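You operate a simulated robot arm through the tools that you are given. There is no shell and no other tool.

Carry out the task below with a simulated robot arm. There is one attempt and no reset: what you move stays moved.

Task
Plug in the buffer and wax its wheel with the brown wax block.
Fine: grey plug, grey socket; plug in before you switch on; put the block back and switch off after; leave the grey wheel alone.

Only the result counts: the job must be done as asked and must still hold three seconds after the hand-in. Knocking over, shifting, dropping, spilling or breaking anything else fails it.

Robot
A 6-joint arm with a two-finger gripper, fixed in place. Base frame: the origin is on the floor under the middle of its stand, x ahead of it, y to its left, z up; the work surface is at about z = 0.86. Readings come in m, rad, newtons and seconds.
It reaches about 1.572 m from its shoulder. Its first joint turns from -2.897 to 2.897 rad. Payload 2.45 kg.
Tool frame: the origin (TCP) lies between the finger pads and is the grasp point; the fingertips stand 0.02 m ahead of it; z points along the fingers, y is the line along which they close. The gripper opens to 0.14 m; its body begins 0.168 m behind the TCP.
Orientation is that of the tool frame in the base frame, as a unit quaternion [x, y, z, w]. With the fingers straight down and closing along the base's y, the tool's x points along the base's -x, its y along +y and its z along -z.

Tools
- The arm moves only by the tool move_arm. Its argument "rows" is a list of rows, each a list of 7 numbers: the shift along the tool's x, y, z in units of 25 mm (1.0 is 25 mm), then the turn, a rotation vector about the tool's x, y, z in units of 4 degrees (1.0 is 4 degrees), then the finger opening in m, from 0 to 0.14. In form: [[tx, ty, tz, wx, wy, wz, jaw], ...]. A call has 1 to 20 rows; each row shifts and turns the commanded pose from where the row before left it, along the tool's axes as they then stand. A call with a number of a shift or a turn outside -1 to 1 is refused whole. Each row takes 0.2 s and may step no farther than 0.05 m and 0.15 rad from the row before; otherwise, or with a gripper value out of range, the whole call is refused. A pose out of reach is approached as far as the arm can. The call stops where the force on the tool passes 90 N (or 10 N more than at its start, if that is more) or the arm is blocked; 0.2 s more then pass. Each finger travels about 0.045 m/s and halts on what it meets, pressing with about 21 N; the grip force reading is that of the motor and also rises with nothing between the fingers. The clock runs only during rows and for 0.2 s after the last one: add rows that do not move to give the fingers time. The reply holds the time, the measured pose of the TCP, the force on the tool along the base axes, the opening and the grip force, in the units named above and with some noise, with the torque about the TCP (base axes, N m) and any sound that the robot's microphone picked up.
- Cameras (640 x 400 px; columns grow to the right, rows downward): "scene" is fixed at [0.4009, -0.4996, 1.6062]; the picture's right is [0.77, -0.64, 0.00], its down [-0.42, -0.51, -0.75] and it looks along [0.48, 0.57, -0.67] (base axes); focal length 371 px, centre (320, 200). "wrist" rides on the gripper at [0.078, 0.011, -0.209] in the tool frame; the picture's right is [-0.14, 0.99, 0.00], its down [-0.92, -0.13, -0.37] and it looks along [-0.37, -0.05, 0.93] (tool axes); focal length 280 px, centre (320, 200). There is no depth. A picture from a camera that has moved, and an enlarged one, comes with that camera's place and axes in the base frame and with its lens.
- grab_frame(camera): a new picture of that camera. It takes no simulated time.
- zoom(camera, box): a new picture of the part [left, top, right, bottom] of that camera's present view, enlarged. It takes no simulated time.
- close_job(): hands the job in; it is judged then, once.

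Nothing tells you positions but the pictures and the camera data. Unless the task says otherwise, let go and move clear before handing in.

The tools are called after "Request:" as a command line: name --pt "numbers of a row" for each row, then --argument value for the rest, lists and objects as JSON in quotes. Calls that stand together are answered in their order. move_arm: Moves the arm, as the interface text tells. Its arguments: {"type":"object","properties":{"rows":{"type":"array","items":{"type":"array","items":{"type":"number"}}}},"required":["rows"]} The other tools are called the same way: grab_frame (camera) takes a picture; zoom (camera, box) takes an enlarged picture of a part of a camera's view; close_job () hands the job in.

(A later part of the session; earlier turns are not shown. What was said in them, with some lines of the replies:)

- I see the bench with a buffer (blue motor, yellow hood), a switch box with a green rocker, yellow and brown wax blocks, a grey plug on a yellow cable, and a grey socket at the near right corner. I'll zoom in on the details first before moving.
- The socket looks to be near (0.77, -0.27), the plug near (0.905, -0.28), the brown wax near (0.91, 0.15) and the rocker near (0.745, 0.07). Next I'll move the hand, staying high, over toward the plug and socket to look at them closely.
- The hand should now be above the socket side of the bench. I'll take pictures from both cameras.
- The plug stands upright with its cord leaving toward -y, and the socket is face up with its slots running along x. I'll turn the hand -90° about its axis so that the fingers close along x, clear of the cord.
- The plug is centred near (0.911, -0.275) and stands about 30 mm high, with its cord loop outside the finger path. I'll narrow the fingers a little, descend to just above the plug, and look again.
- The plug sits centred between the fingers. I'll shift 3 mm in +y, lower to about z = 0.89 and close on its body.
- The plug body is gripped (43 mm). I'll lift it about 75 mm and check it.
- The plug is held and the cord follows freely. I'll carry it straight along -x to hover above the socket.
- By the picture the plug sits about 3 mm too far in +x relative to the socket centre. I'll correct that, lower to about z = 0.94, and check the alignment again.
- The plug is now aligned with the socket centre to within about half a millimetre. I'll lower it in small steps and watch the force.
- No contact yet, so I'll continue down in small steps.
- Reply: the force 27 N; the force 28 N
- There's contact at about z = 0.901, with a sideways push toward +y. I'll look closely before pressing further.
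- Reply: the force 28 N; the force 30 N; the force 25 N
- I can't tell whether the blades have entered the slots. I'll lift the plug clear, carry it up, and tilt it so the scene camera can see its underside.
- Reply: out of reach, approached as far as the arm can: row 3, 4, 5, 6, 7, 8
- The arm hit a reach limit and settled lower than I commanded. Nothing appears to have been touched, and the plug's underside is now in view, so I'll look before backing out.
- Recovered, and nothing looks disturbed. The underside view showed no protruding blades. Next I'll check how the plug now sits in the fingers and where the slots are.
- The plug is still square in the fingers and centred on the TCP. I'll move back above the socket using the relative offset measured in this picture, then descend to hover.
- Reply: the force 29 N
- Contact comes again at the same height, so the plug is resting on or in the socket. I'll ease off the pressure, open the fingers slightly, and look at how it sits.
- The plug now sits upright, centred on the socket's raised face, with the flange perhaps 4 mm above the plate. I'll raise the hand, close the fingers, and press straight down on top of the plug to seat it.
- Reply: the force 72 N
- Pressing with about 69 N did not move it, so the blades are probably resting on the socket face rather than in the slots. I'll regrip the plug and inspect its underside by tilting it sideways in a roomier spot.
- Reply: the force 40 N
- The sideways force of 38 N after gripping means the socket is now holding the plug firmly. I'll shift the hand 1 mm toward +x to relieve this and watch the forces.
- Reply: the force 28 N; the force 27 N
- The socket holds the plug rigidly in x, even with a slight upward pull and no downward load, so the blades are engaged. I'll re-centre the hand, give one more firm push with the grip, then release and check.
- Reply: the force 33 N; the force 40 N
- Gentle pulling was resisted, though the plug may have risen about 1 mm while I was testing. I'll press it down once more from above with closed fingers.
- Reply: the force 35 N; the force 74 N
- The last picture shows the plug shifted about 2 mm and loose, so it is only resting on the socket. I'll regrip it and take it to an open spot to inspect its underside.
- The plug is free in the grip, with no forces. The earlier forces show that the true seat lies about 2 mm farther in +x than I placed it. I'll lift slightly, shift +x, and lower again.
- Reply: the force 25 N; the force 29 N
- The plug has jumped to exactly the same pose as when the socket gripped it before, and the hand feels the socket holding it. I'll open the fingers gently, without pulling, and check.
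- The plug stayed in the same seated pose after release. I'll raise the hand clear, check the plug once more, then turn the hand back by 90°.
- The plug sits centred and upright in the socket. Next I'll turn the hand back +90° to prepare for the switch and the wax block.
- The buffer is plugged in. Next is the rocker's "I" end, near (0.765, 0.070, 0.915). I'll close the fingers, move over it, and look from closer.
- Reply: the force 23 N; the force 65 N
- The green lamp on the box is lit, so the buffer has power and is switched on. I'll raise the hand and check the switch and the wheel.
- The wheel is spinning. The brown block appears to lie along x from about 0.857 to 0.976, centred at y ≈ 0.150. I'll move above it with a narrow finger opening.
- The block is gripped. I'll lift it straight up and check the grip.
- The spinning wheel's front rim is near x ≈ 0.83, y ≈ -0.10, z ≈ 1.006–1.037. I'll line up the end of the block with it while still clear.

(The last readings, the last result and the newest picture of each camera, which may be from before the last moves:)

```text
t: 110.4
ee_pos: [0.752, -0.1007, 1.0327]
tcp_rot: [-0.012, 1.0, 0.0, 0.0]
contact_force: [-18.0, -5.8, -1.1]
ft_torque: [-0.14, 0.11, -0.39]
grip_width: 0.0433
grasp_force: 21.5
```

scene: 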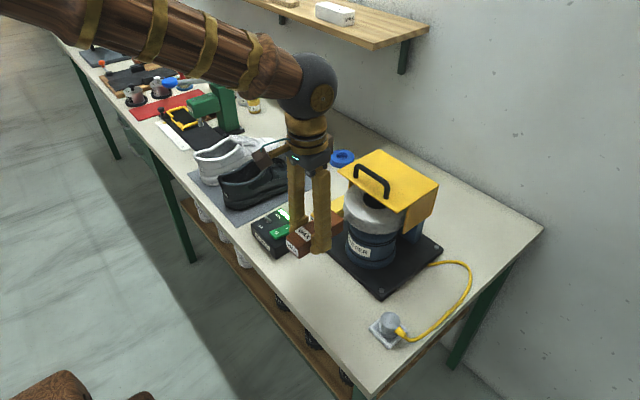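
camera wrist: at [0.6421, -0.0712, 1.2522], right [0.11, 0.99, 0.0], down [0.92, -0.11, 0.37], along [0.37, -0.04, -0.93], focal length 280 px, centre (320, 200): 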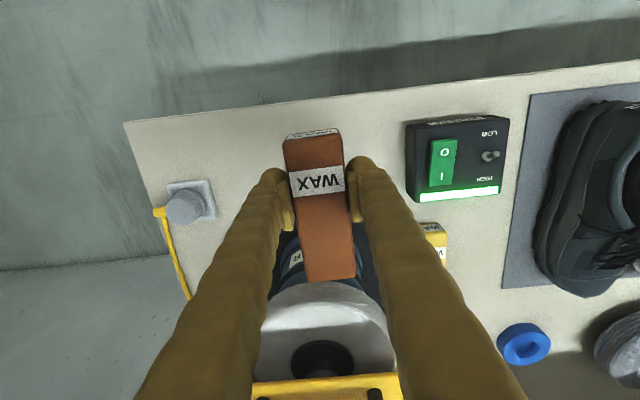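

Contact: about 18 N of push and 6 N of sideways drag from the spinning rim. I'll back off slightly to a lighter pressure and check the block and the wheel.

Request:
move_arm --pt "0.02 0 0 0 0 0 0.02" --pt "0 0 0 0 0 0 0.02"

Request:
zoom --camera "wrist" --box '[250, 130, 390, 330]'

Request:
zoom --camera "scene" --box '[310, 180, 410, 250]'

```text
t: 111.0
ee_pos: [0.7531, -0.0999, 1.0332]
tcp_rot: [-0.012, 1.0, 0.001, 0.001]
contact_force: [-7.5, -1.4, -1.5]
ft_torque: [-0.03, 0.03, -0.05]
grip_width: 0.0431
grasp_force: 21.0
```

```text
2.00 times, centred on (320, 230) of wrist
camera zoom: at [0.6741, -0.0895, 1.2413], right [0.11, 0.99, 0.0], down [0.92, -0.11, 0.37], along [0.37, -0.04, -0.93], focal length 561 px, centre (320, 140)
```

zoom: 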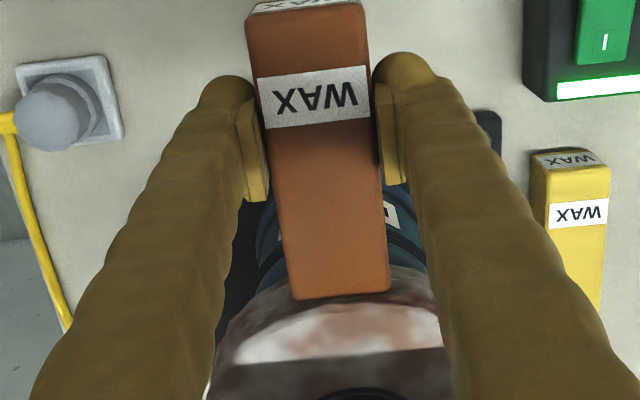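

```text
5.71 times, centred on (360, 215) of scene
camera zoom: at [0.4009, -0.4996, 1.6062], right [0.77, -0.64, 0.0], down [-0.42, -0.51, -0.75], along [0.48, 0.57, -0.67], focal length 2121 px, centre (91, 114)
```

zoom: 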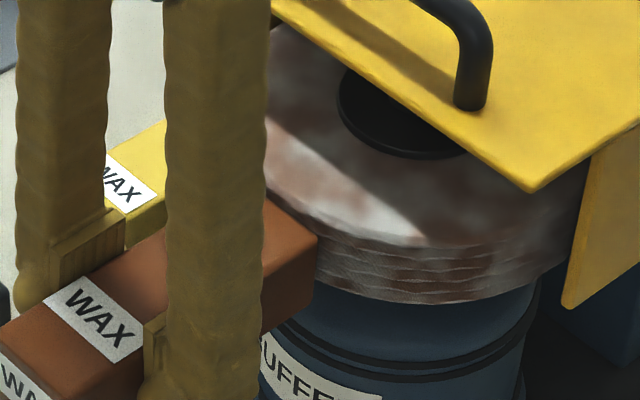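

The rim is picking up brown wax at about 7.5 N. I'll hold this light contact for two seconds and look again.

Request:
move_arm --pt "0 0 0 0 0 0 0.02" --pt "0 0 0 0 0 0 0.02" --pt "0 0 0 0 0 0 0.02" --pt "0 0 0 0 0 0 0.02" --pt "0 0 0 0 0 0 0.02" --pt "0 0 0 0 0 0 0.02" --pt "0 0 0 0 0 0 0.02" --pt "0 0 0 0 0 0 0.02" --pt "0 0 0 0 0 0 0.02" --pt "0 0 0 0 0 0 0.02"

Request:
zoom --camera "scene" --box '[310, 180, 410, 250]'

Request:
zoom --camera "wrist" --box '[250, 130, 390, 330]'

```text
t: 113.2
ee_pos: [0.7524, -0.1006, 1.0332]
tcp_rot: [-0.012, 1.0, 0.0, 0.001]
contact_force: [-4.0, -0.5, -1.8]
ft_torque: [-0.02, 0.01, -0.07]
grip_width: 0.043
grasp_force: 21.1
```

```text
5.71 times, centred on (360, 215) of scene
camera zoom: at [0.4009, -0.4996, 1.6062], right [0.77, -0.64, 0.0], down [-0.42, -0.51, -0.75], along [0.48, 0.57, -0.67], focal length 2121 px, centre (91, 114)
```

zoom: 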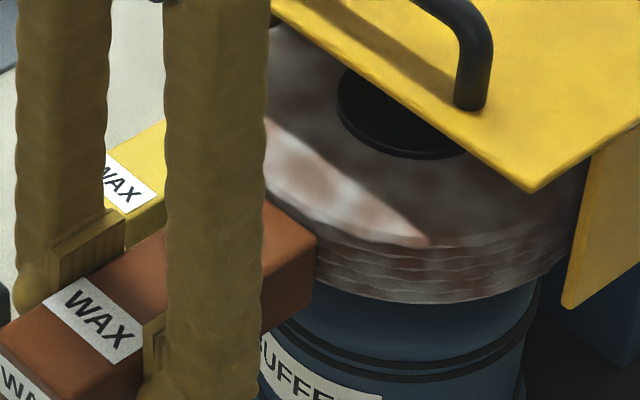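

```text
2.00 times, centred on (320, 230) of wrist
camera zoom: at [0.674, -0.0896, 1.2412], right [0.11, 0.99, 0.0], down [0.92, -0.11, 0.37], along [0.37, -0.04, -0.93], focal length 561 px, centre (320, 140)
```

zoom: 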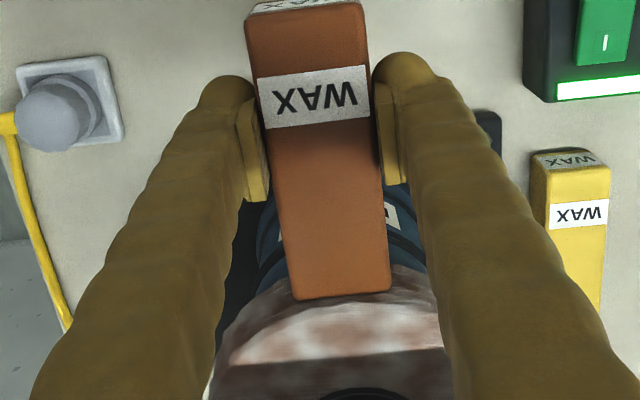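

Request:
move_arm --pt "-0.015 0 0 0 0 0 0.02" --pt "0 0 0 0 0 0 0.02" --pt "0 0 0 0 0 0 0.02" --pt "0 0 0 0 0 0 0.02" --pt "0 0 0 0 0 0 0.02" --pt "0 0 0 0 0 0 0.02" --pt "0 0 0 0 0 0 0.02" --pt "0 0 0 0 0 0 0.02" --pt "0 0 0 0 0 0 0.02" --pt "0 0 0 0 0 0 0.02"

Request:
zoom --camera "scene" --box '[310, 180, 410, 250]'

Request:
zoom --camera "wrist" --box '[250, 230, 390, 400]'

```text
t: 115.4
ee_pos: [0.7519, -0.1002, 1.0332]
tcp_rot: [-0.012, 1.0, 0.0, 0.0]
contact_force: [-2.4, 0.2, -1.5]
ft_torque: [0.0, 0.03, -0.02]
grip_width: 0.0429
grasp_force: 20.9
```

```text
5.71 times, centred on (360, 215) of scene
camera zoom: at [0.4009, -0.4996, 1.6062], right [0.77, -0.64, 0.0], down [-0.42, -0.51, -0.75], along [0.48, 0.57, -0.67], focal length 2121 px, centre (91, 114)
```

zoom: 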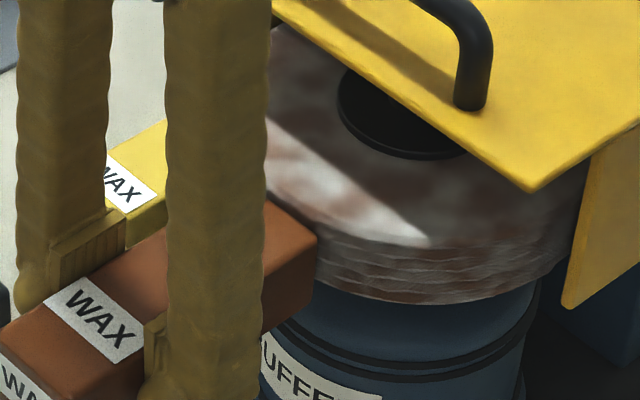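

```text
2.35 times, centred on (320, 315) of wrist
camera zoom: at [0.6743, -0.0897, 1.2413], right [0.11, 0.99, 0.0], down [0.92, -0.11, 0.37], along [0.37, -0.04, -0.93], focal length 660 px, centre (320, -71)
```

zoom: 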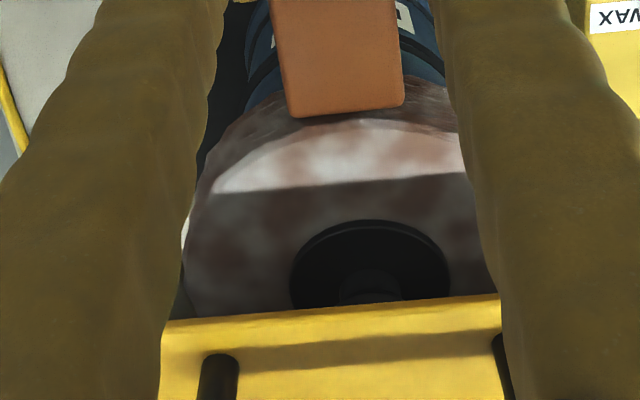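

Request:
move_arm --pt "-0.03 0 0 0 0 0 0.02" --pt "0 0 0 0 0 0 0.02"

Request:
move_arm --pt "-0.02 0 0 0 0 0 0.02" --pt "0 0 0 0 0 0 0.02" --pt "0 0 0 0 0 0 0.02" --pt "0 0 0 0 0 0 0.02" --pt "0 0 0 0 0 0 0.02"

Request:
zoom --camera "scene" --box '[310, 180, 410, 250]'

```text
t: 116.0
ee_pos: [0.7524, -0.1004, 1.0324]
tcp_rot: [-0.012, 1.0, 0.0, 0.001]
contact_force: [-10.7, 0.0, -0.6]
ft_torque: [0.09, 0.48, -0.01]
grip_width: 0.0427
grasp_force: 21.2
```

```text
t: 117.2
ee_pos: [0.7536, -0.1005, 1.0327]
tcp_rot: [-0.012, 1.0, 0.0, 0.0]
contact_force: [-8.1, -0.9, -2.2]
ft_torque: [0.0, -0.11, -0.08]
grip_width: 0.0432
grasp_force: 20.9
```

```text
5.71 times, centred on (360, 215) of scene
camera zoom: at [0.4009, -0.4996, 1.6062], right [0.77, -0.64, 0.0], down [-0.42, -0.51, -0.75], along [0.48, 0.57, -0.67], focal length 2121 px, centre (91, 114)
```

zoom: 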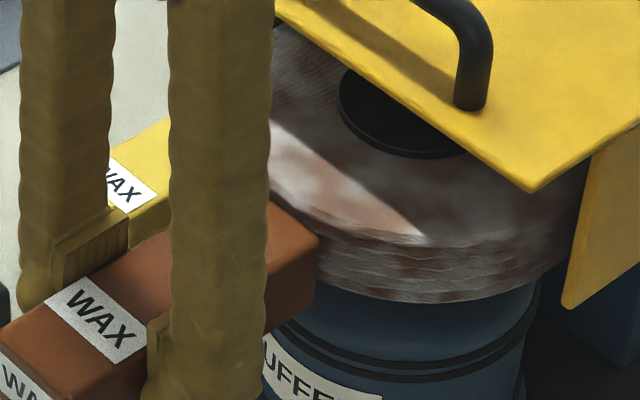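

Request:
move_arm --pt "-0.01 0 0 0 0 0 0.02" --pt "0 0 0 0 0 0 0.02" --pt "0 0 0 0 0 0 0.02" --pt "0 0 0 0 0 0 0.02" --pt "0 0 0 0 0 0 0.02" --pt "0 0 0 0 0 0 0.02" --pt "0 0 0 0 0 0 0.02" --pt "0 0 0 0 0 0 0.02" --pt "0 0 0 0 0 0 0.02" --pt "0 0 0 0 0 0 0.02"

Request:
zoom --camera "scene" --box '[310, 180, 410, 250]'

Request:
zoom --camera "wrist" --box '[250, 130, 390, 330]'

```text
t: 119.4
ee_pos: [0.7534, -0.1012, 1.0324]
tcp_rot: [-0.012, 1.0, 0.0, 0.0]
contact_force: [-14.1, -4.0, -1.4]
ft_torque: [-0.04, 0.09, -0.29]
grip_width: 0.0429
grasp_force: 21.0
```

```text
5.71 times, centred on (360, 215) of scene
camera zoom: at [0.4009, -0.4996, 1.6062], right [0.77, -0.64, 0.0], down [-0.42, -0.51, -0.75], along [0.48, 0.57, -0.67], focal length 2121 px, centre (91, 114)
```

zoom: 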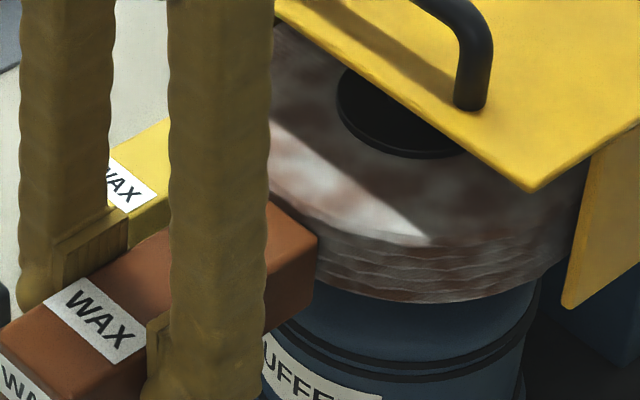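

```text
2.00 times, centred on (320, 230) of wrist
camera zoom: at [0.6756, -0.0898, 1.2413], right [0.11, 0.99, 0.0], down [0.92, -0.11, 0.37], along [0.37, -0.04, -0.93], focal length 561 px, centre (320, 140)
```

zoom: 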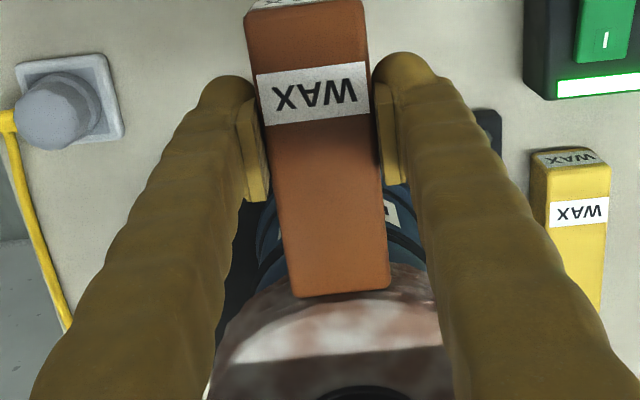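

The wheel is visibly waxed all round. I'll back the block away from the wheel and check whether it slid in the grip, so that I can put it back accurately.

Request:
move_arm --pt "0.4 0 0 0 0 0 0.02" --pt "0.8 0 0 0 0 0 0.02" --pt "0.6 0 0 0 0 0 0.02" --pt "0 0 0 0 0 0 0.02"

Request:
zoom --camera "wrist" --box '[220, 110, 420, 235]'

Request:
zoom --camera "scene" --box '[310, 160, 430, 250]'

```text
t: 120.4
ee_pos: [0.7087, -0.1016, 1.0322]
tcp_rot: [-0.012, 1.0, 0.0, 0.001]
contact_force: [0.3, -1.2, -2.2]
ft_torque: [0.0, 0.03, -0.01]
grip_width: 0.0429
grasp_force: 21.4
```

```text
3.20 times, centred on (320, 172) of wrist
camera zoom: at [0.6305, -0.0911, 1.2407], right [0.11, 0.99, 0.0], down [0.92, -0.11, 0.37], along [0.37, -0.04, -0.93], focal length 897 px, centre (320, 288)
```

zoom: 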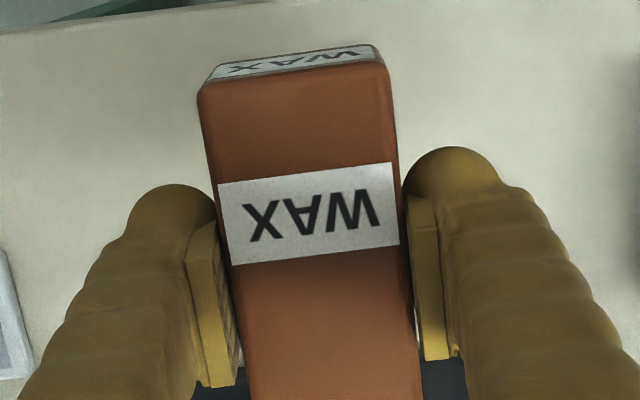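

```text
4.44 times, centred on (370, 205) of scene
camera zoom: at [0.4009, -0.4996, 1.6062], right [0.77, -0.64, 0.0], down [-0.42, -0.51, -0.75], along [0.48, 0.57, -0.67], focal length 1650 px, centre (98, 178)
```

zoom: 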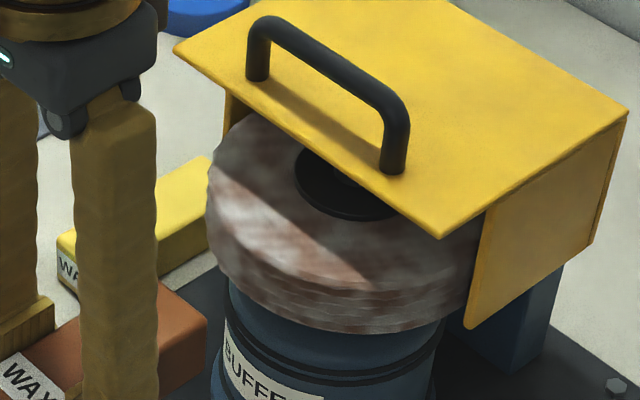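

The block slid about 3 mm back in the grip, which I'll allow for. Next I'll carry it back over its spot, first sideways in front of the buffer, then forward.

Request:
move_arm --pt "0 0.9 -0.6 0 0 0 0.02" --pt "0 0.99 0 0 0 0 0.02" --pt "0 0.99 0 0 0 0 0.02" --pt "0 0.99 0 0 0 0 0.02" --pt "0 0.99 0 0 0 0 0.02" --pt "0 0.99 0 0 0 0 0.02" --pt "0 0.99 0 0 0 0 0.02" --pt "0 0.99 0 0 0 0 0.02" --pt "0 0.99 0 0 0 0 0.02" --pt "0 0.99 0 0 0 0 0.02" --pt "0 0 0 0 0 0 0.02"

Request:
move_arm --pt "-0.91 0 0 0 0 0 0.02" --pt "-0.91 0 0 0 0 0 0.02" --pt "-0.91 0 0 0 0 0 0.02" --pt "-0.91 0 0 0 0 0 0.02" --pt "-0.91 0 0 0 0 0 0.02" --pt "-0.91 0 0 0 0 0 0.02" --pt "-0.91 0 0 0 0 0 0.02" --pt "-0.91 0 0 0 0 0 0.02" --pt "-0.93 0 0 0 0 0 0.02" --pt "0 0 0 0 0 0 0.02" --pt "0 0 0 0 0 0 0.02"

Request:
grab_frame --camera "scene"

Request:
grab_frame --camera "wrist"

```text
t: 122.8
ee_pos: [0.7028, 0.1437, 1.0473]
tcp_rot: [-0.012, 1.0, 0.0, 0.0]
contact_force: [0.5, -1.1, -1.2]
ft_torque: [-0.02, 0.02, 0.0]
grip_width: 0.043
grasp_force: 21.0
```

```text
t: 125.2
ee_pos: [0.9083, 0.1484, 1.0484]
tcp_rot: [-0.012, 1.0, 0.001, 0.001]
contact_force: [0.0, 0.1, -1.9]
ft_torque: [-0.02, 0.05, -0.02]
grip_width: 0.043
grasp_force: 21.0
```

```text
taken
```

scene: 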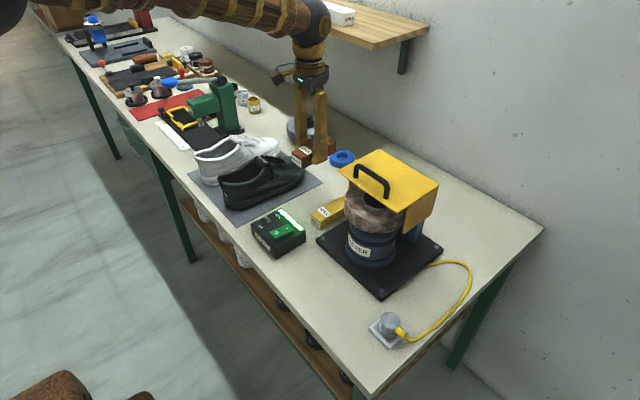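

```text
taken
camera wrist: at [0.83, 0.1592, 1.2567], right [0.11, 0.99, 0.0], down [0.92, -0.11, 0.37], along [0.37, -0.04, -0.93], focal length 280 px, centre (320, 200)
```

wrist: 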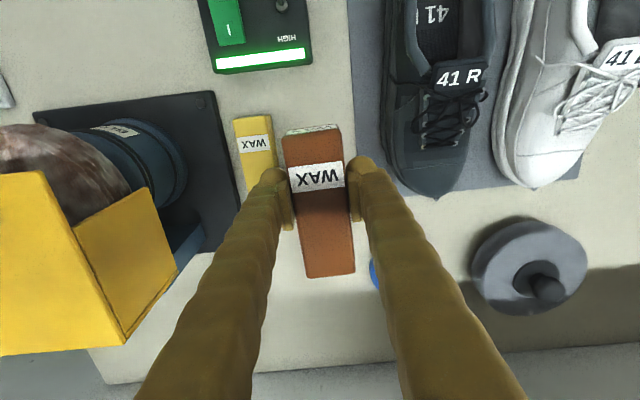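

Request:
move_arm --pt "0 0 1 0 0 0 0.02" --pt "0 0 1 0 0 0 0.02" --pt "0 0 1 0 0 0 0.02" --pt "0 0 1 0 0 0 0.02" --pt "0 0 1 0 0 0 0.02" --pt "0 0 0.8 0 0 0 0.02" --pt "0 0 0.3 0 0 0 0.02" --pt "0 0 0 0 0 0 0.02"

Request:
zoom --camera "scene" --box '[290, 150, 370, 230]'

```text
t: 127.0
ee_pos: [0.909, 0.1494, 0.8954]
tcp_rot: [-0.012, 1.0, -0.001, -0.001]
contact_force: [-1.1, -0.6, -1.9]
ft_torque: [0.03, 0.01, 0.01]
grip_width: 0.0431
grasp_force: 20.8
```

```text
5.00 times, centred on (330, 190) of scene
camera zoom: at [0.4009, -0.4996, 1.6062], right [0.77, -0.64, 0.0], down [-0.42, -0.51, -0.75], along [0.48, 0.57, -0.67], focal length 1856 px, centre (270, 250)
```

zoom: 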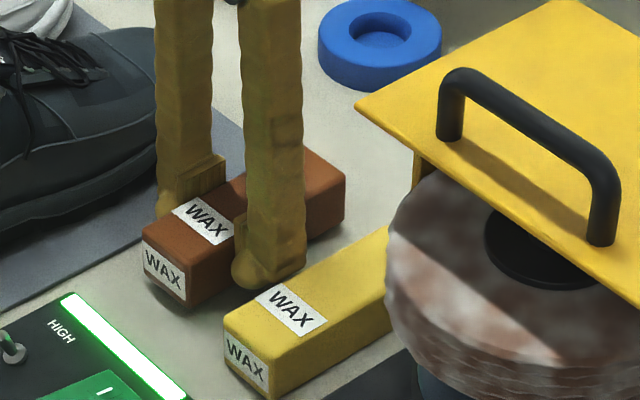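

Request:
move_arm --pt "0 0 0.12 0 0 0 0.02" --pt "0 0 0.06 0 0 0 0.02" --pt "0 0 0 0 0 0 0.02"

Request:
move_arm --pt "0 0 0.05 0 0 0 0.02" --pt "0 0 0 0 0 0 0.02"

```text
t: 127.8
ee_pos: [0.9085, 0.1488, 0.8899]
tcp_rot: [-0.012, 1.0, -0.001, 0.0]
contact_force: [0.8, 0.6, -1.9]
ft_torque: [-0.03, -0.01, 0.02]
grip_width: 0.0429
grasp_force: 20.9
```

```text
t: 128.4
ee_pos: [0.909, 0.1489, 0.8895]
tcp_rot: [-0.012, 1.0, 0.0, 0.0]
contact_force: [0.2, -0.5, -1.3]
ft_torque: [-0.01, 0.03, -0.02]
grip_width: 0.043
grasp_force: 21.2
```

Request:
move_arm --pt "0 0 0.04 0 0 0 0.02" --pt "0 0 0 0 0 0 0.02"

Request:
zoom --camera "scene" --box '[290, 150, 370, 230]'

```text
t: 129.0
ee_pos: [0.9082, 0.1487, 0.8884]
tcp_rot: [-0.012, 1.0, 0.0, 0.001]
contact_force: [-2.2, 0.2, 6.5]
ft_torque: [0.02, -0.54, 0.05]
grip_width: 0.0428
grasp_force: 20.8
```

```text
5.00 times, centred on (330, 190) of scene
camera zoom: at [0.4009, -0.4996, 1.6062], right [0.77, -0.64, 0.0], down [-0.42, -0.51, -0.75], along [0.48, 0.57, -0.67], focal length 1856 px, centre (270, 250)
```

zoom: 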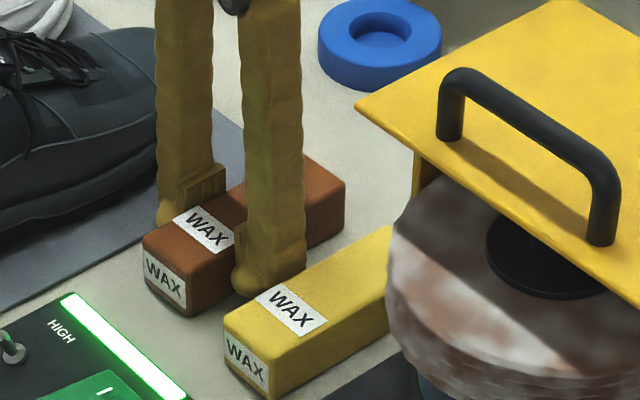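

The block touches the table in its original place. I'll release it gently.

Request:
move_arm --pt "0 0 0 0 0 0 0.046" --pt "0 0 0 0 0 0 0.05" --pt "0 0 0 0 0 0 0.055" --pt "0 0 0 0 0 0 0.06" --pt "0 0 0 0 0 0 0.06"

Request:
zoom --camera "wrist" --box '[220, 110, 420, 235]'

Request:
zoom --camera "scene" --box '[290, 150, 370, 230]'

```text
t: 130.2
ee_pos: [0.909, 0.1494, 0.8888]
tcp_rot: [-0.013, 1.0, 0.0, -0.001]
contact_force: [-0.4, -0.3, 0.0]
ft_torque: [0.02, 0.05, 0.02]
grip_width: 0.0602
grasp_force: 0.0
```

```text
3.20 times, centred on (320, 172) of wrist
camera zoom: at [0.8305, 0.1593, 1.0972], right [0.11, 0.99, 0.0], down [0.92, -0.11, 0.37], along [0.37, -0.04, -0.93], focal length 897 px, centre (320, 288)
```

zoom: 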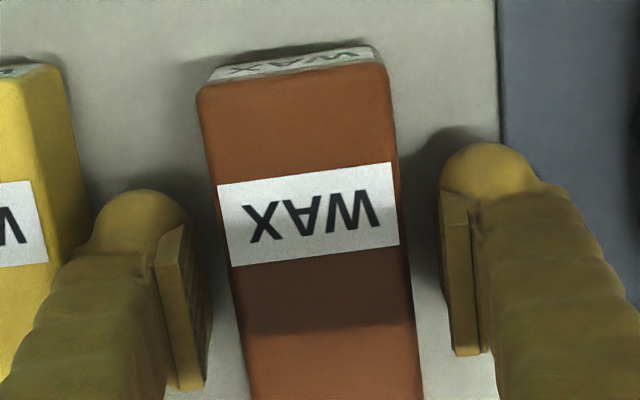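

```text
5.00 times, centred on (330, 190) of scene
camera zoom: at [0.4009, -0.4996, 1.6062], right [0.77, -0.64, 0.0], down [-0.42, -0.51, -0.75], along [0.48, 0.57, -0.67], focal length 1856 px, centre (270, 250)
```

zoom: 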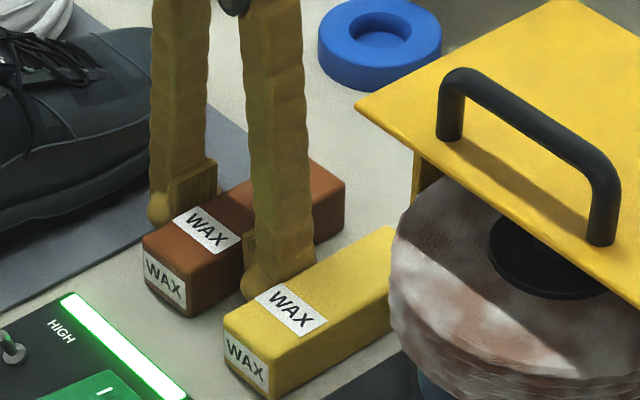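

The brown block is back in its place. I'll rise, straighten the hand, and move over the rocker's "O" end to switch off.

Request:
move_arm --pt "0 0 -0.6 0 0 0 0.06" --pt "0 0 -1 0 0 0 0.06" --pt "0 0 -1 0 0 0 0.06" --pt "0 0 -1 0 0 0 0.06" --pt "0 0 -1 0 0 0 0.06" --pt "0 0 -1 0 0 0 0.06" --pt "0 0 -1 0 0 0.35 0.06" --pt "0.91 -0.407 0 0 0 0 0.06" --pt "0.91 -0.407 0 0 0 0 0.06" --pt "0.91 -0.407 0 0 0 0 0.06" --pt "0.91 -0.407 0 0 0 0 0.04" --pt "0.91 -0.407 0 0 0 0 0.02" --pt "0.91 -0.407 0 0 0 0 0" --pt "0.91 -0.407 0 0 0 0 0" --pt "0.91 -0.407 0 0 0 0 0" --pt "0 0 0 0 0 0 0" --pt "0 0 0 0 0 0 0"

Request:
zoom --camera "wrist" --box '[220, 80, 440, 218]'

Request:
zoom --camera "scene" --box '[220, 130, 420, 280]'

```text
t: 133.8
ee_pos: [0.7254, 0.0679, 1.0521]
tcp_rot: [0.0, 1.0, 0.0, 0.0]
contact_force: [0.5, 0.0, 0.4]
ft_torque: [-0.01, -0.01, 0.0]
grip_width: 0.0002
grasp_force: 21.0
```

```text
2.90 times, centred on (330, 149) of wrist
camera zoom: at [0.6482, 0.0805, 1.2616], right [0.14, 0.99, 0.0], down [0.92, -0.13, 0.37], along [0.37, -0.05, -0.93], focal length 813 px, centre (291, 348)
```

zoom: 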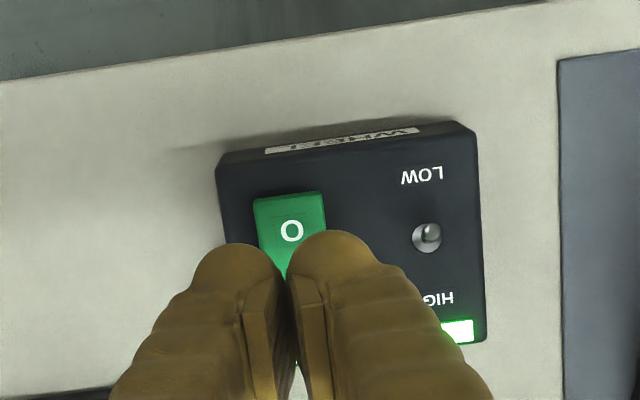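

```text
2.67 times, centred on (320, 205) of scene
camera zoom: at [0.4009, -0.4996, 1.6062], right [0.77, -0.64, 0.0], down [-0.42, -0.51, -0.75], along [0.48, 0.57, -0.67], focal length 990 px, centre (320, 187)
```

zoom: 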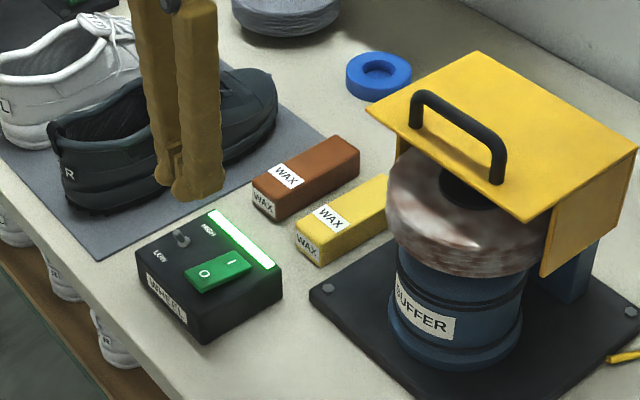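

Request:
move_arm --pt "0 0 1 0 0 0 0" --pt "0 0 1 0 0 0 0" --pt "0 0 1 0 0 0 0" --pt "0 0 1 0 0 0 0" --pt "0 0 0.3 0 0 0 0" --pt "0 0 0 0 0 0 0"

Request:
move_arm --pt "0 0 0.2 0 0 0 0" --pt "0 0 0.1 0 0 0 0" --pt "0 0 0 0 0 0 0"

Request:
zoom --camera "scene" --box '[230, 180, 330, 262]'

```text
t: 135.2
ee_pos: [0.7272, 0.0668, 0.9459]
tcp_rot: [-0.001, 1.0, 0.0, 0.0]
contact_force: [-0.1, 0.2, 0.0]
ft_torque: [-0.01, 0.04, -0.01]
grip_width: 0.0001
grasp_force: 20.7
```

```text
t: 136.0
ee_pos: [0.7261, 0.0672, 0.939]
tcp_rot: [-0.001, 1.0, -0.001, 0.001]
contact_force: [0.5, 0.2, 0.6]
ft_torque: [-0.03, -0.01, 0.01]
grip_width: 0.0
grasp_force: 29.0
```

```text
4.88 times, centred on (280, 221) of scene
camera zoom: at [0.4009, -0.4996, 1.6062], right [0.77, -0.64, 0.0], down [-0.42, -0.51, -0.75], along [0.48, 0.57, -0.67], focal length 1811 px, centre (515, 98)
```

zoom: 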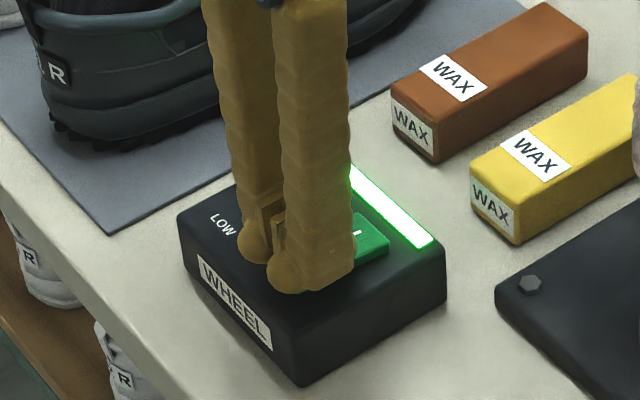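

Request:
move_arm --pt "0 0 0.1 0 0 0 0" --pt "0 0 0 0 0 0 0"

Request:
move_arm --pt "0 0 0.08 0 0 0 0" --pt "0 0 0 0 0 0 0"

Request:
zoom --camera "scene" --box '[230, 180, 330, 262]'

```text
t: 136.6
ee_pos: [0.7263, 0.0684, 0.9356]
tcp_rot: [0.001, 1.0, 0.0, 0.001]
contact_force: [-0.4, 0.4, 0.1]
ft_torque: [0.03, -0.01, 0.06]
grip_width: 0.0
grasp_force: 29.2
```

```text
t: 137.2
ee_pos: [0.7261, 0.0682, 0.9344]
tcp_rot: [0.0, 1.0, -0.001, 0.0]
contact_force: [-1.2, -0.6, 4.9]
ft_torque: [0.0, -0.05, -0.03]
grip_width: 0.0062
grasp_force: 29.0
```

```text
4.88 times, centred on (280, 221) of scene
camera zoom: at [0.4009, -0.4996, 1.6062], right [0.77, -0.64, 0.0], down [-0.42, -0.51, -0.75], along [0.48, 0.57, -0.67], focal length 1811 px, centre (515, 98)
```

zoom: 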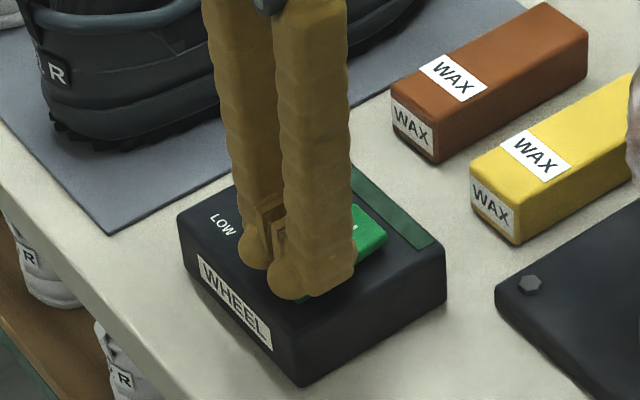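

The lamp has gone out. I'll press a touch more to make sure the rocker is fully over, then rise and check everything.

Request:
move_arm --pt "0 0 0.05 0 0 0 0" --pt "0 0 0 0 0 0 0"

Request:
move_arm --pt "0 0 -0.3 0 0 0 0" --pt "0 0 -1 0 0 0 0" --pt "0 0 -1 0 0 0 0" --pt "0 0 -1 0 0 0 0" --pt "0 0 -1 0 0 0 0" --pt "0 0 -1 0 0 0 0" --pt "0 0 -1 0 0 0 0" --pt "0 0 -1 0 0 0 0" --pt "0.8 0 -1 0 0 0 0.05" --pt "0.8 0 0 0 0 0 0.05" --pt "0.8 0 0 0 0 0 0.05" --pt "0 0 0 0 0 0 0.05"

Request:
grab_frame --camera "scene"

Request:
zoom --camera "scene" --box '[230, 180, 330, 262]'

Request:
zoom --camera "scene" --box '[320, 140, 460, 260]'

Request:
zoom --camera "scene" --box '[362, 300, 426, 352]'

```text
t: 137.8
ee_pos: [0.7252, 0.0682, 0.9349]
tcp_rot: [0.0, 1.0, 0.001, 0.001]
contact_force: [-12.5, -3.6, 33.9]
ft_torque: [-0.06, -0.19, -0.09]
grip_width: 0.0062
grasp_force: 29.0
```

```text
t: 140.4
ee_pos: [0.6657, 0.0674, 1.1413]
tcp_rot: [0.0, 1.0, 0.0, 0.0]
contact_force: [-0.7, 1.1, -0.2]
ft_torque: [0.01, 0.0, -0.03]
grip_width: 0.05
grasp_force: 0.1
```

```text
taken
```

scene: 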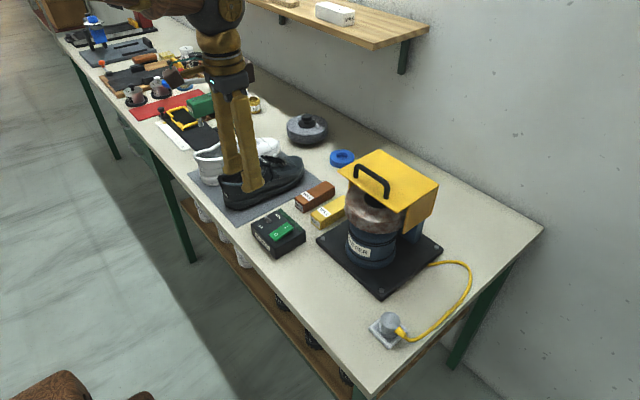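

```text
4.88 times, centred on (280, 221) of scene
camera zoom: at [0.4009, -0.4996, 1.6062], right [0.77, -0.64, 0.0], down [-0.42, -0.51, -0.75], along [0.48, 0.57, -0.67], focal length 1811 px, centre (515, 98)
```

zoom: 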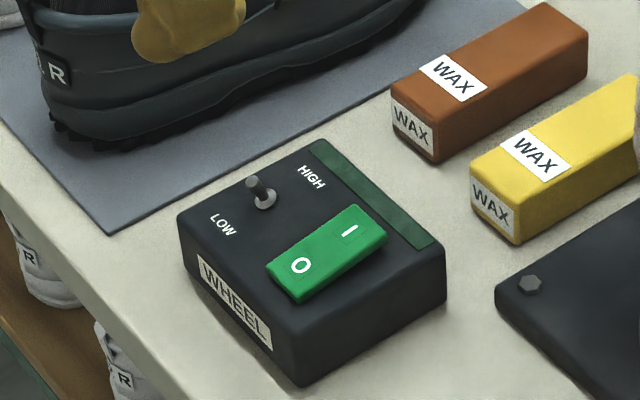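

```text
3.33 times, centred on (390, 200) of scene
camera zoom: at [0.4009, -0.4996, 1.6062], right [0.77, -0.64, 0.0], down [-0.42, -0.51, -0.75], along [0.48, 0.57, -0.67], focal length 1238 px, centre (87, 200)
```

zoom: 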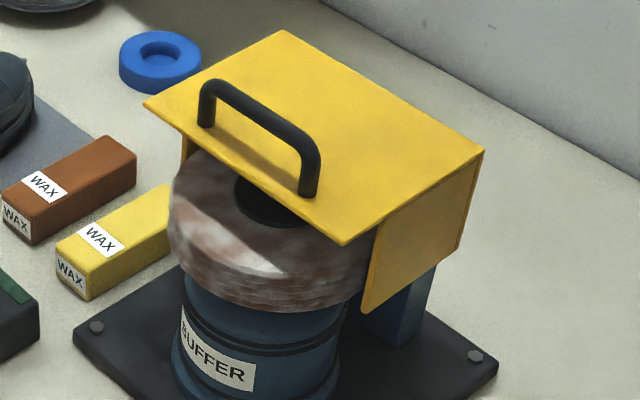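

```text
7.69 times, centred on (394, 326) of scene
camera zoom: at [0.4009, -0.4996, 1.6062], right [0.77, -0.64, 0.0], down [-0.42, -0.51, -0.75], along [0.48, 0.57, -0.67], focal length 2856 px, centre (-249, -769)
```

zoom: 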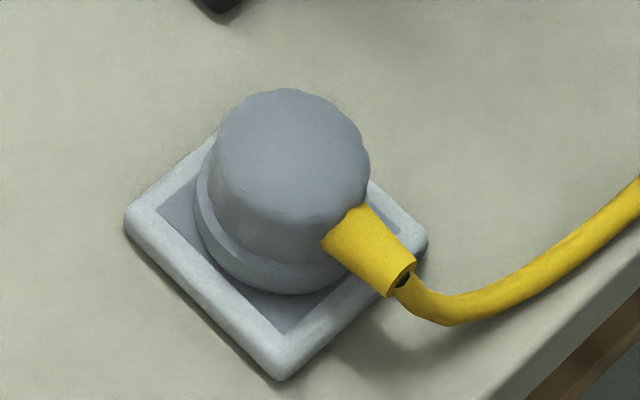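

The switch is off, the lamp is dark, the plug is seated and the block is back. I'll wait for the wheel to coast down and inspect the wax on it closely.

Request:
move_arm --pt "0 0 0 0 0 0 0.05" --pt "0 0 0 0 0 0 0.05" --pt "0 0 0 0 0 0 0.05" --pt "0 0 0 0 0 0 0.05" --pt "0 0 0 0 0 0 0.05" --pt "0 0 0 0 0 0 0.05" --pt "0 0 0 0 0 0 0.05" --pt "0 0 0 0 0 0 0.05" --pt "0 0 0 0 0 0 0.05" --pt "0 0 0 0 0 0 0.05" --pt "0 0 0 0 0 0 0.05" --pt "0 0 0 0 0 0 0.05" --pt "0 0 0 0 0 0 0.05" --pt "0 0 0 0 0 0 0.05" --pt "0 0 0 0 0 0 0.05"

Request:
zoom --camera "scene" --box '[335, 175, 415, 235]'

Request:
zoom --camera "wrist" --box '[100, 120, 420, 360]'

```text
t: 143.6
ee_pos: [0.667, 0.0677, 1.1404]
tcp_rot: [0.0, 1.0, 0.0, 0.0]
contact_force: [-0.3, 0.4, 0.2]
ft_torque: [0.02, 0.02, -0.02]
grip_width: 0.0499
grasp_force: 0.0
```

```text
6.67 times, centred on (375, 205) of scene
camera zoom: at [0.4009, -0.4996, 1.6062], right [0.77, -0.64, 0.0], down [-0.42, -0.51, -0.75], along [0.48, 0.57, -0.67], focal length 2475 px, centre (-47, 167)
```

zoom: 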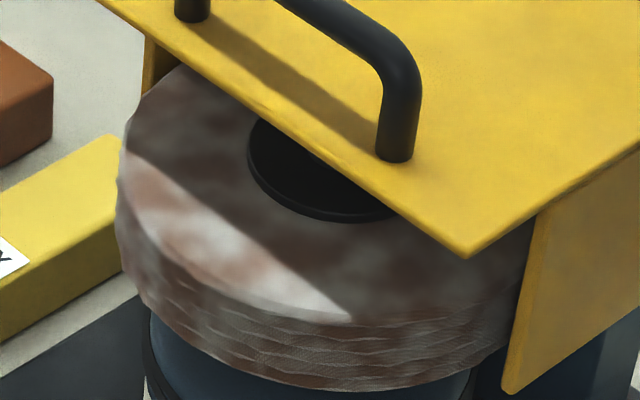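

```text
1.67 times, centred on (260, 240) of wrist
camera zoom: at [0.5879, 0.0801, 1.3494], right [0.14, 0.99, 0.0], down [0.92, -0.13, 0.37], along [0.37, -0.05, -0.93], focal length 467 px, centre (420, 133)
```

zoom: 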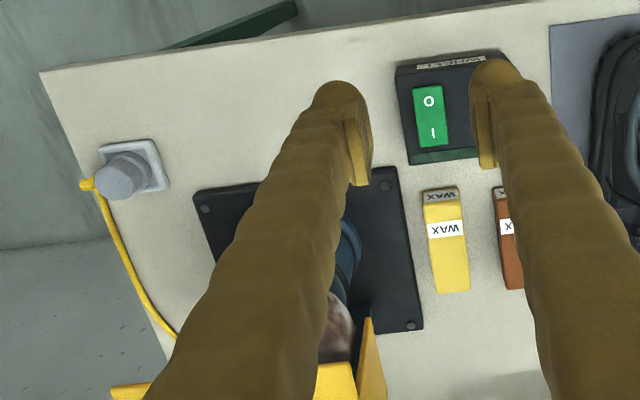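

Request:
move_arm --pt "0 0 0 0 0 0 0.05" --pt "0 0 0 0 0 0 0.05" --pt "0 0 0 0 0 0 0.05" --pt "0 0 0 0 0 0 0.05" --pt "0 0 0 0 0 0 0.05"

Request:
zoom --camera "scene" --box '[335, 175, 415, 235]'

Request:
move_arm --pt "0 0 0 0 0 0 0.05" --pt "0 0 0 0 0 0 0.05" --pt "0 0 0 0 0 0 0.05" --pt "0 0 0 0 0 0 0.05" --pt "0 0 0 0 0 0 0.05" --pt "0 0 0 0 0 0 0.05" --pt "0 0 0 0 0 0 0.05"

Request:
zoom --camera "scene" --box '[335, 175, 415, 235]'

```text
t: 144.8
ee_pos: [0.6648, 0.0676, 1.1414]
tcp_rot: [0.0, 1.0, 0.0, 0.001]
contact_force: [-0.3, 0.1, 0.4]
ft_torque: [-0.02, 0.01, -0.03]
grip_width: 0.0502
grasp_force: 0.1
```

```text
6.67 times, centred on (375, 205) of scene
camera zoom: at [0.4009, -0.4996, 1.6062], right [0.77, -0.64, 0.0], down [-0.42, -0.51, -0.75], along [0.48, 0.57, -0.67], focal length 2475 px, centre (-47, 167)
```

zoom: 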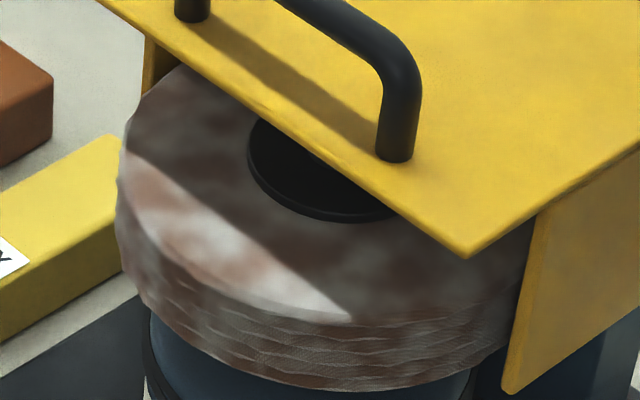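

```text
t: 146.4
ee_pos: [0.666, 0.0681, 1.1409]
tcp_rot: [0.001, 1.0, 0.0, 0.0]
contact_force: [-0.2, 0.4, 0.0]
ft_torque: [-0.03, -0.02, 0.03]
grip_width: 0.0502
grasp_force: 0.0
```

```text
6.67 times, centred on (375, 205) of scene
camera zoom: at [0.4009, -0.4996, 1.6062], right [0.77, -0.64, 0.0], down [-0.42, -0.51, -0.75], along [0.48, 0.57, -0.67], focal length 2475 px, centre (-47, 167)
```

zoom: 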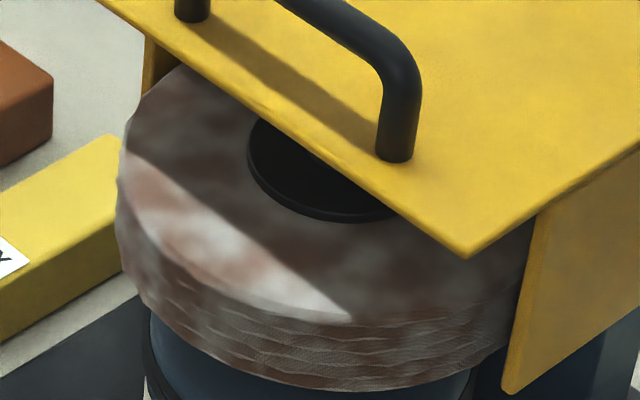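

Request:
zoom --camera "scene" --box '[280, 190, 460, 302]'

Request:
zoom --camera "scene" --box '[300, 140, 460, 240]'

Request:
zoom --camera "scene" --box '[230, 170, 390, 270]'

```text
3.56 times, centred on (370, 246) of scene
camera zoom: at [0.4009, -0.4996, 1.6062], right [0.77, -0.64, 0.0], down [-0.42, -0.51, -0.75], along [0.48, 0.57, -0.67], focal length 1320 px, centre (142, 36)
```

zoom: 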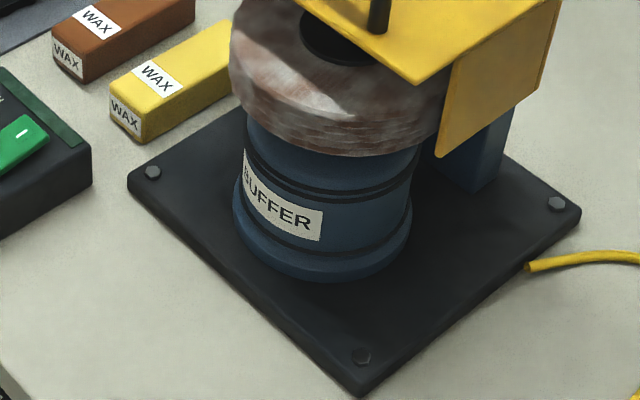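

```text
4.00 times, centred on (380, 190) of scene
camera zoom: at [0.4009, -0.4996, 1.6062], right [0.77, -0.64, 0.0], down [-0.42, -0.51, -0.75], along [0.48, 0.57, -0.67], focal length 1485 px, centre (80, 240)
```

zoom: 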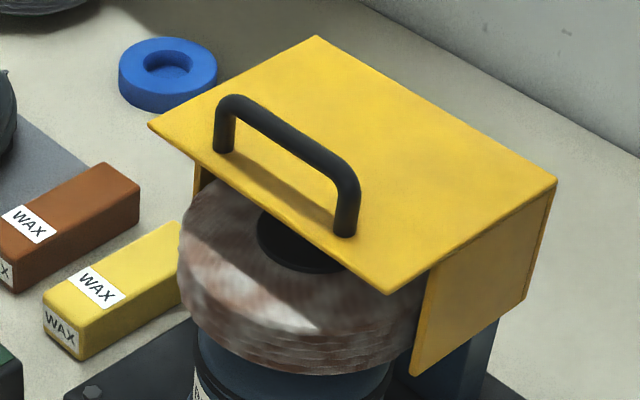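

```text
4.00 times, centred on (310, 220) of scene
camera zoom: at [0.4009, -0.4996, 1.6062], right [0.77, -0.64, 0.0], down [-0.42, -0.51, -0.75], along [0.48, 0.57, -0.67], focal length 1485 px, centre (360, 120)
```

zoom: 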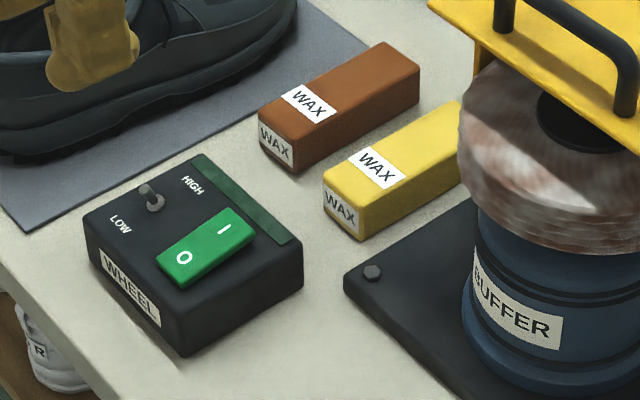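

Everything matches the starting layout: the plug is seated, the brown block is back within about a millimetre, the switch is off with the lamp dark, and the waxed wheel has stopped. The grey wheel was not touched and the hand is clear, so I'm handing the job in.

Request:
close_job

```text
The job is handed in.
```

I handed the job in. The buffer is plugged in, its wheel is waxed with the brown block, the block is back in place and the switch is off. The hand-in reply gave no verdict, so I don't know yet whether it passed.

- **Plug:** The grey plug sits upright and centred in the grey socket. It took several tries to seat. It was in before I switched on, and the lamp on the box then lit and the wheel ran.
- **Waxing:** I held the brown block against the spinning rim for about 10 seconds, mostly at 2 to 18 N. The wheel turned a patchy brown all round early on and did not visibly change after that, so I took it as fully waxed.
- **Block:** The brown block is back within about 1 mm of where it started. It slid about 3 mm in the grip during waxing, and I allowed for that when putting it down.
- **Switch:** The rocker is back on O, the lamp is dark and the wheel has stopped. I left the LOW/HIGH toggle alone.
- **Everything else:** The grey wheel was not touched, and the parts I compared with the starting pictures look unmoved. While inspecting the plug, the arm reached its limit once and swung lower than I commanded, but the force readings showed no contact.

The wheel stopped about 2 to 5 mm off its starting position in the picture. The base and hood had not moved, and the hub shifted by similar amounts while spinning, so I took this as wobble rather than damage.
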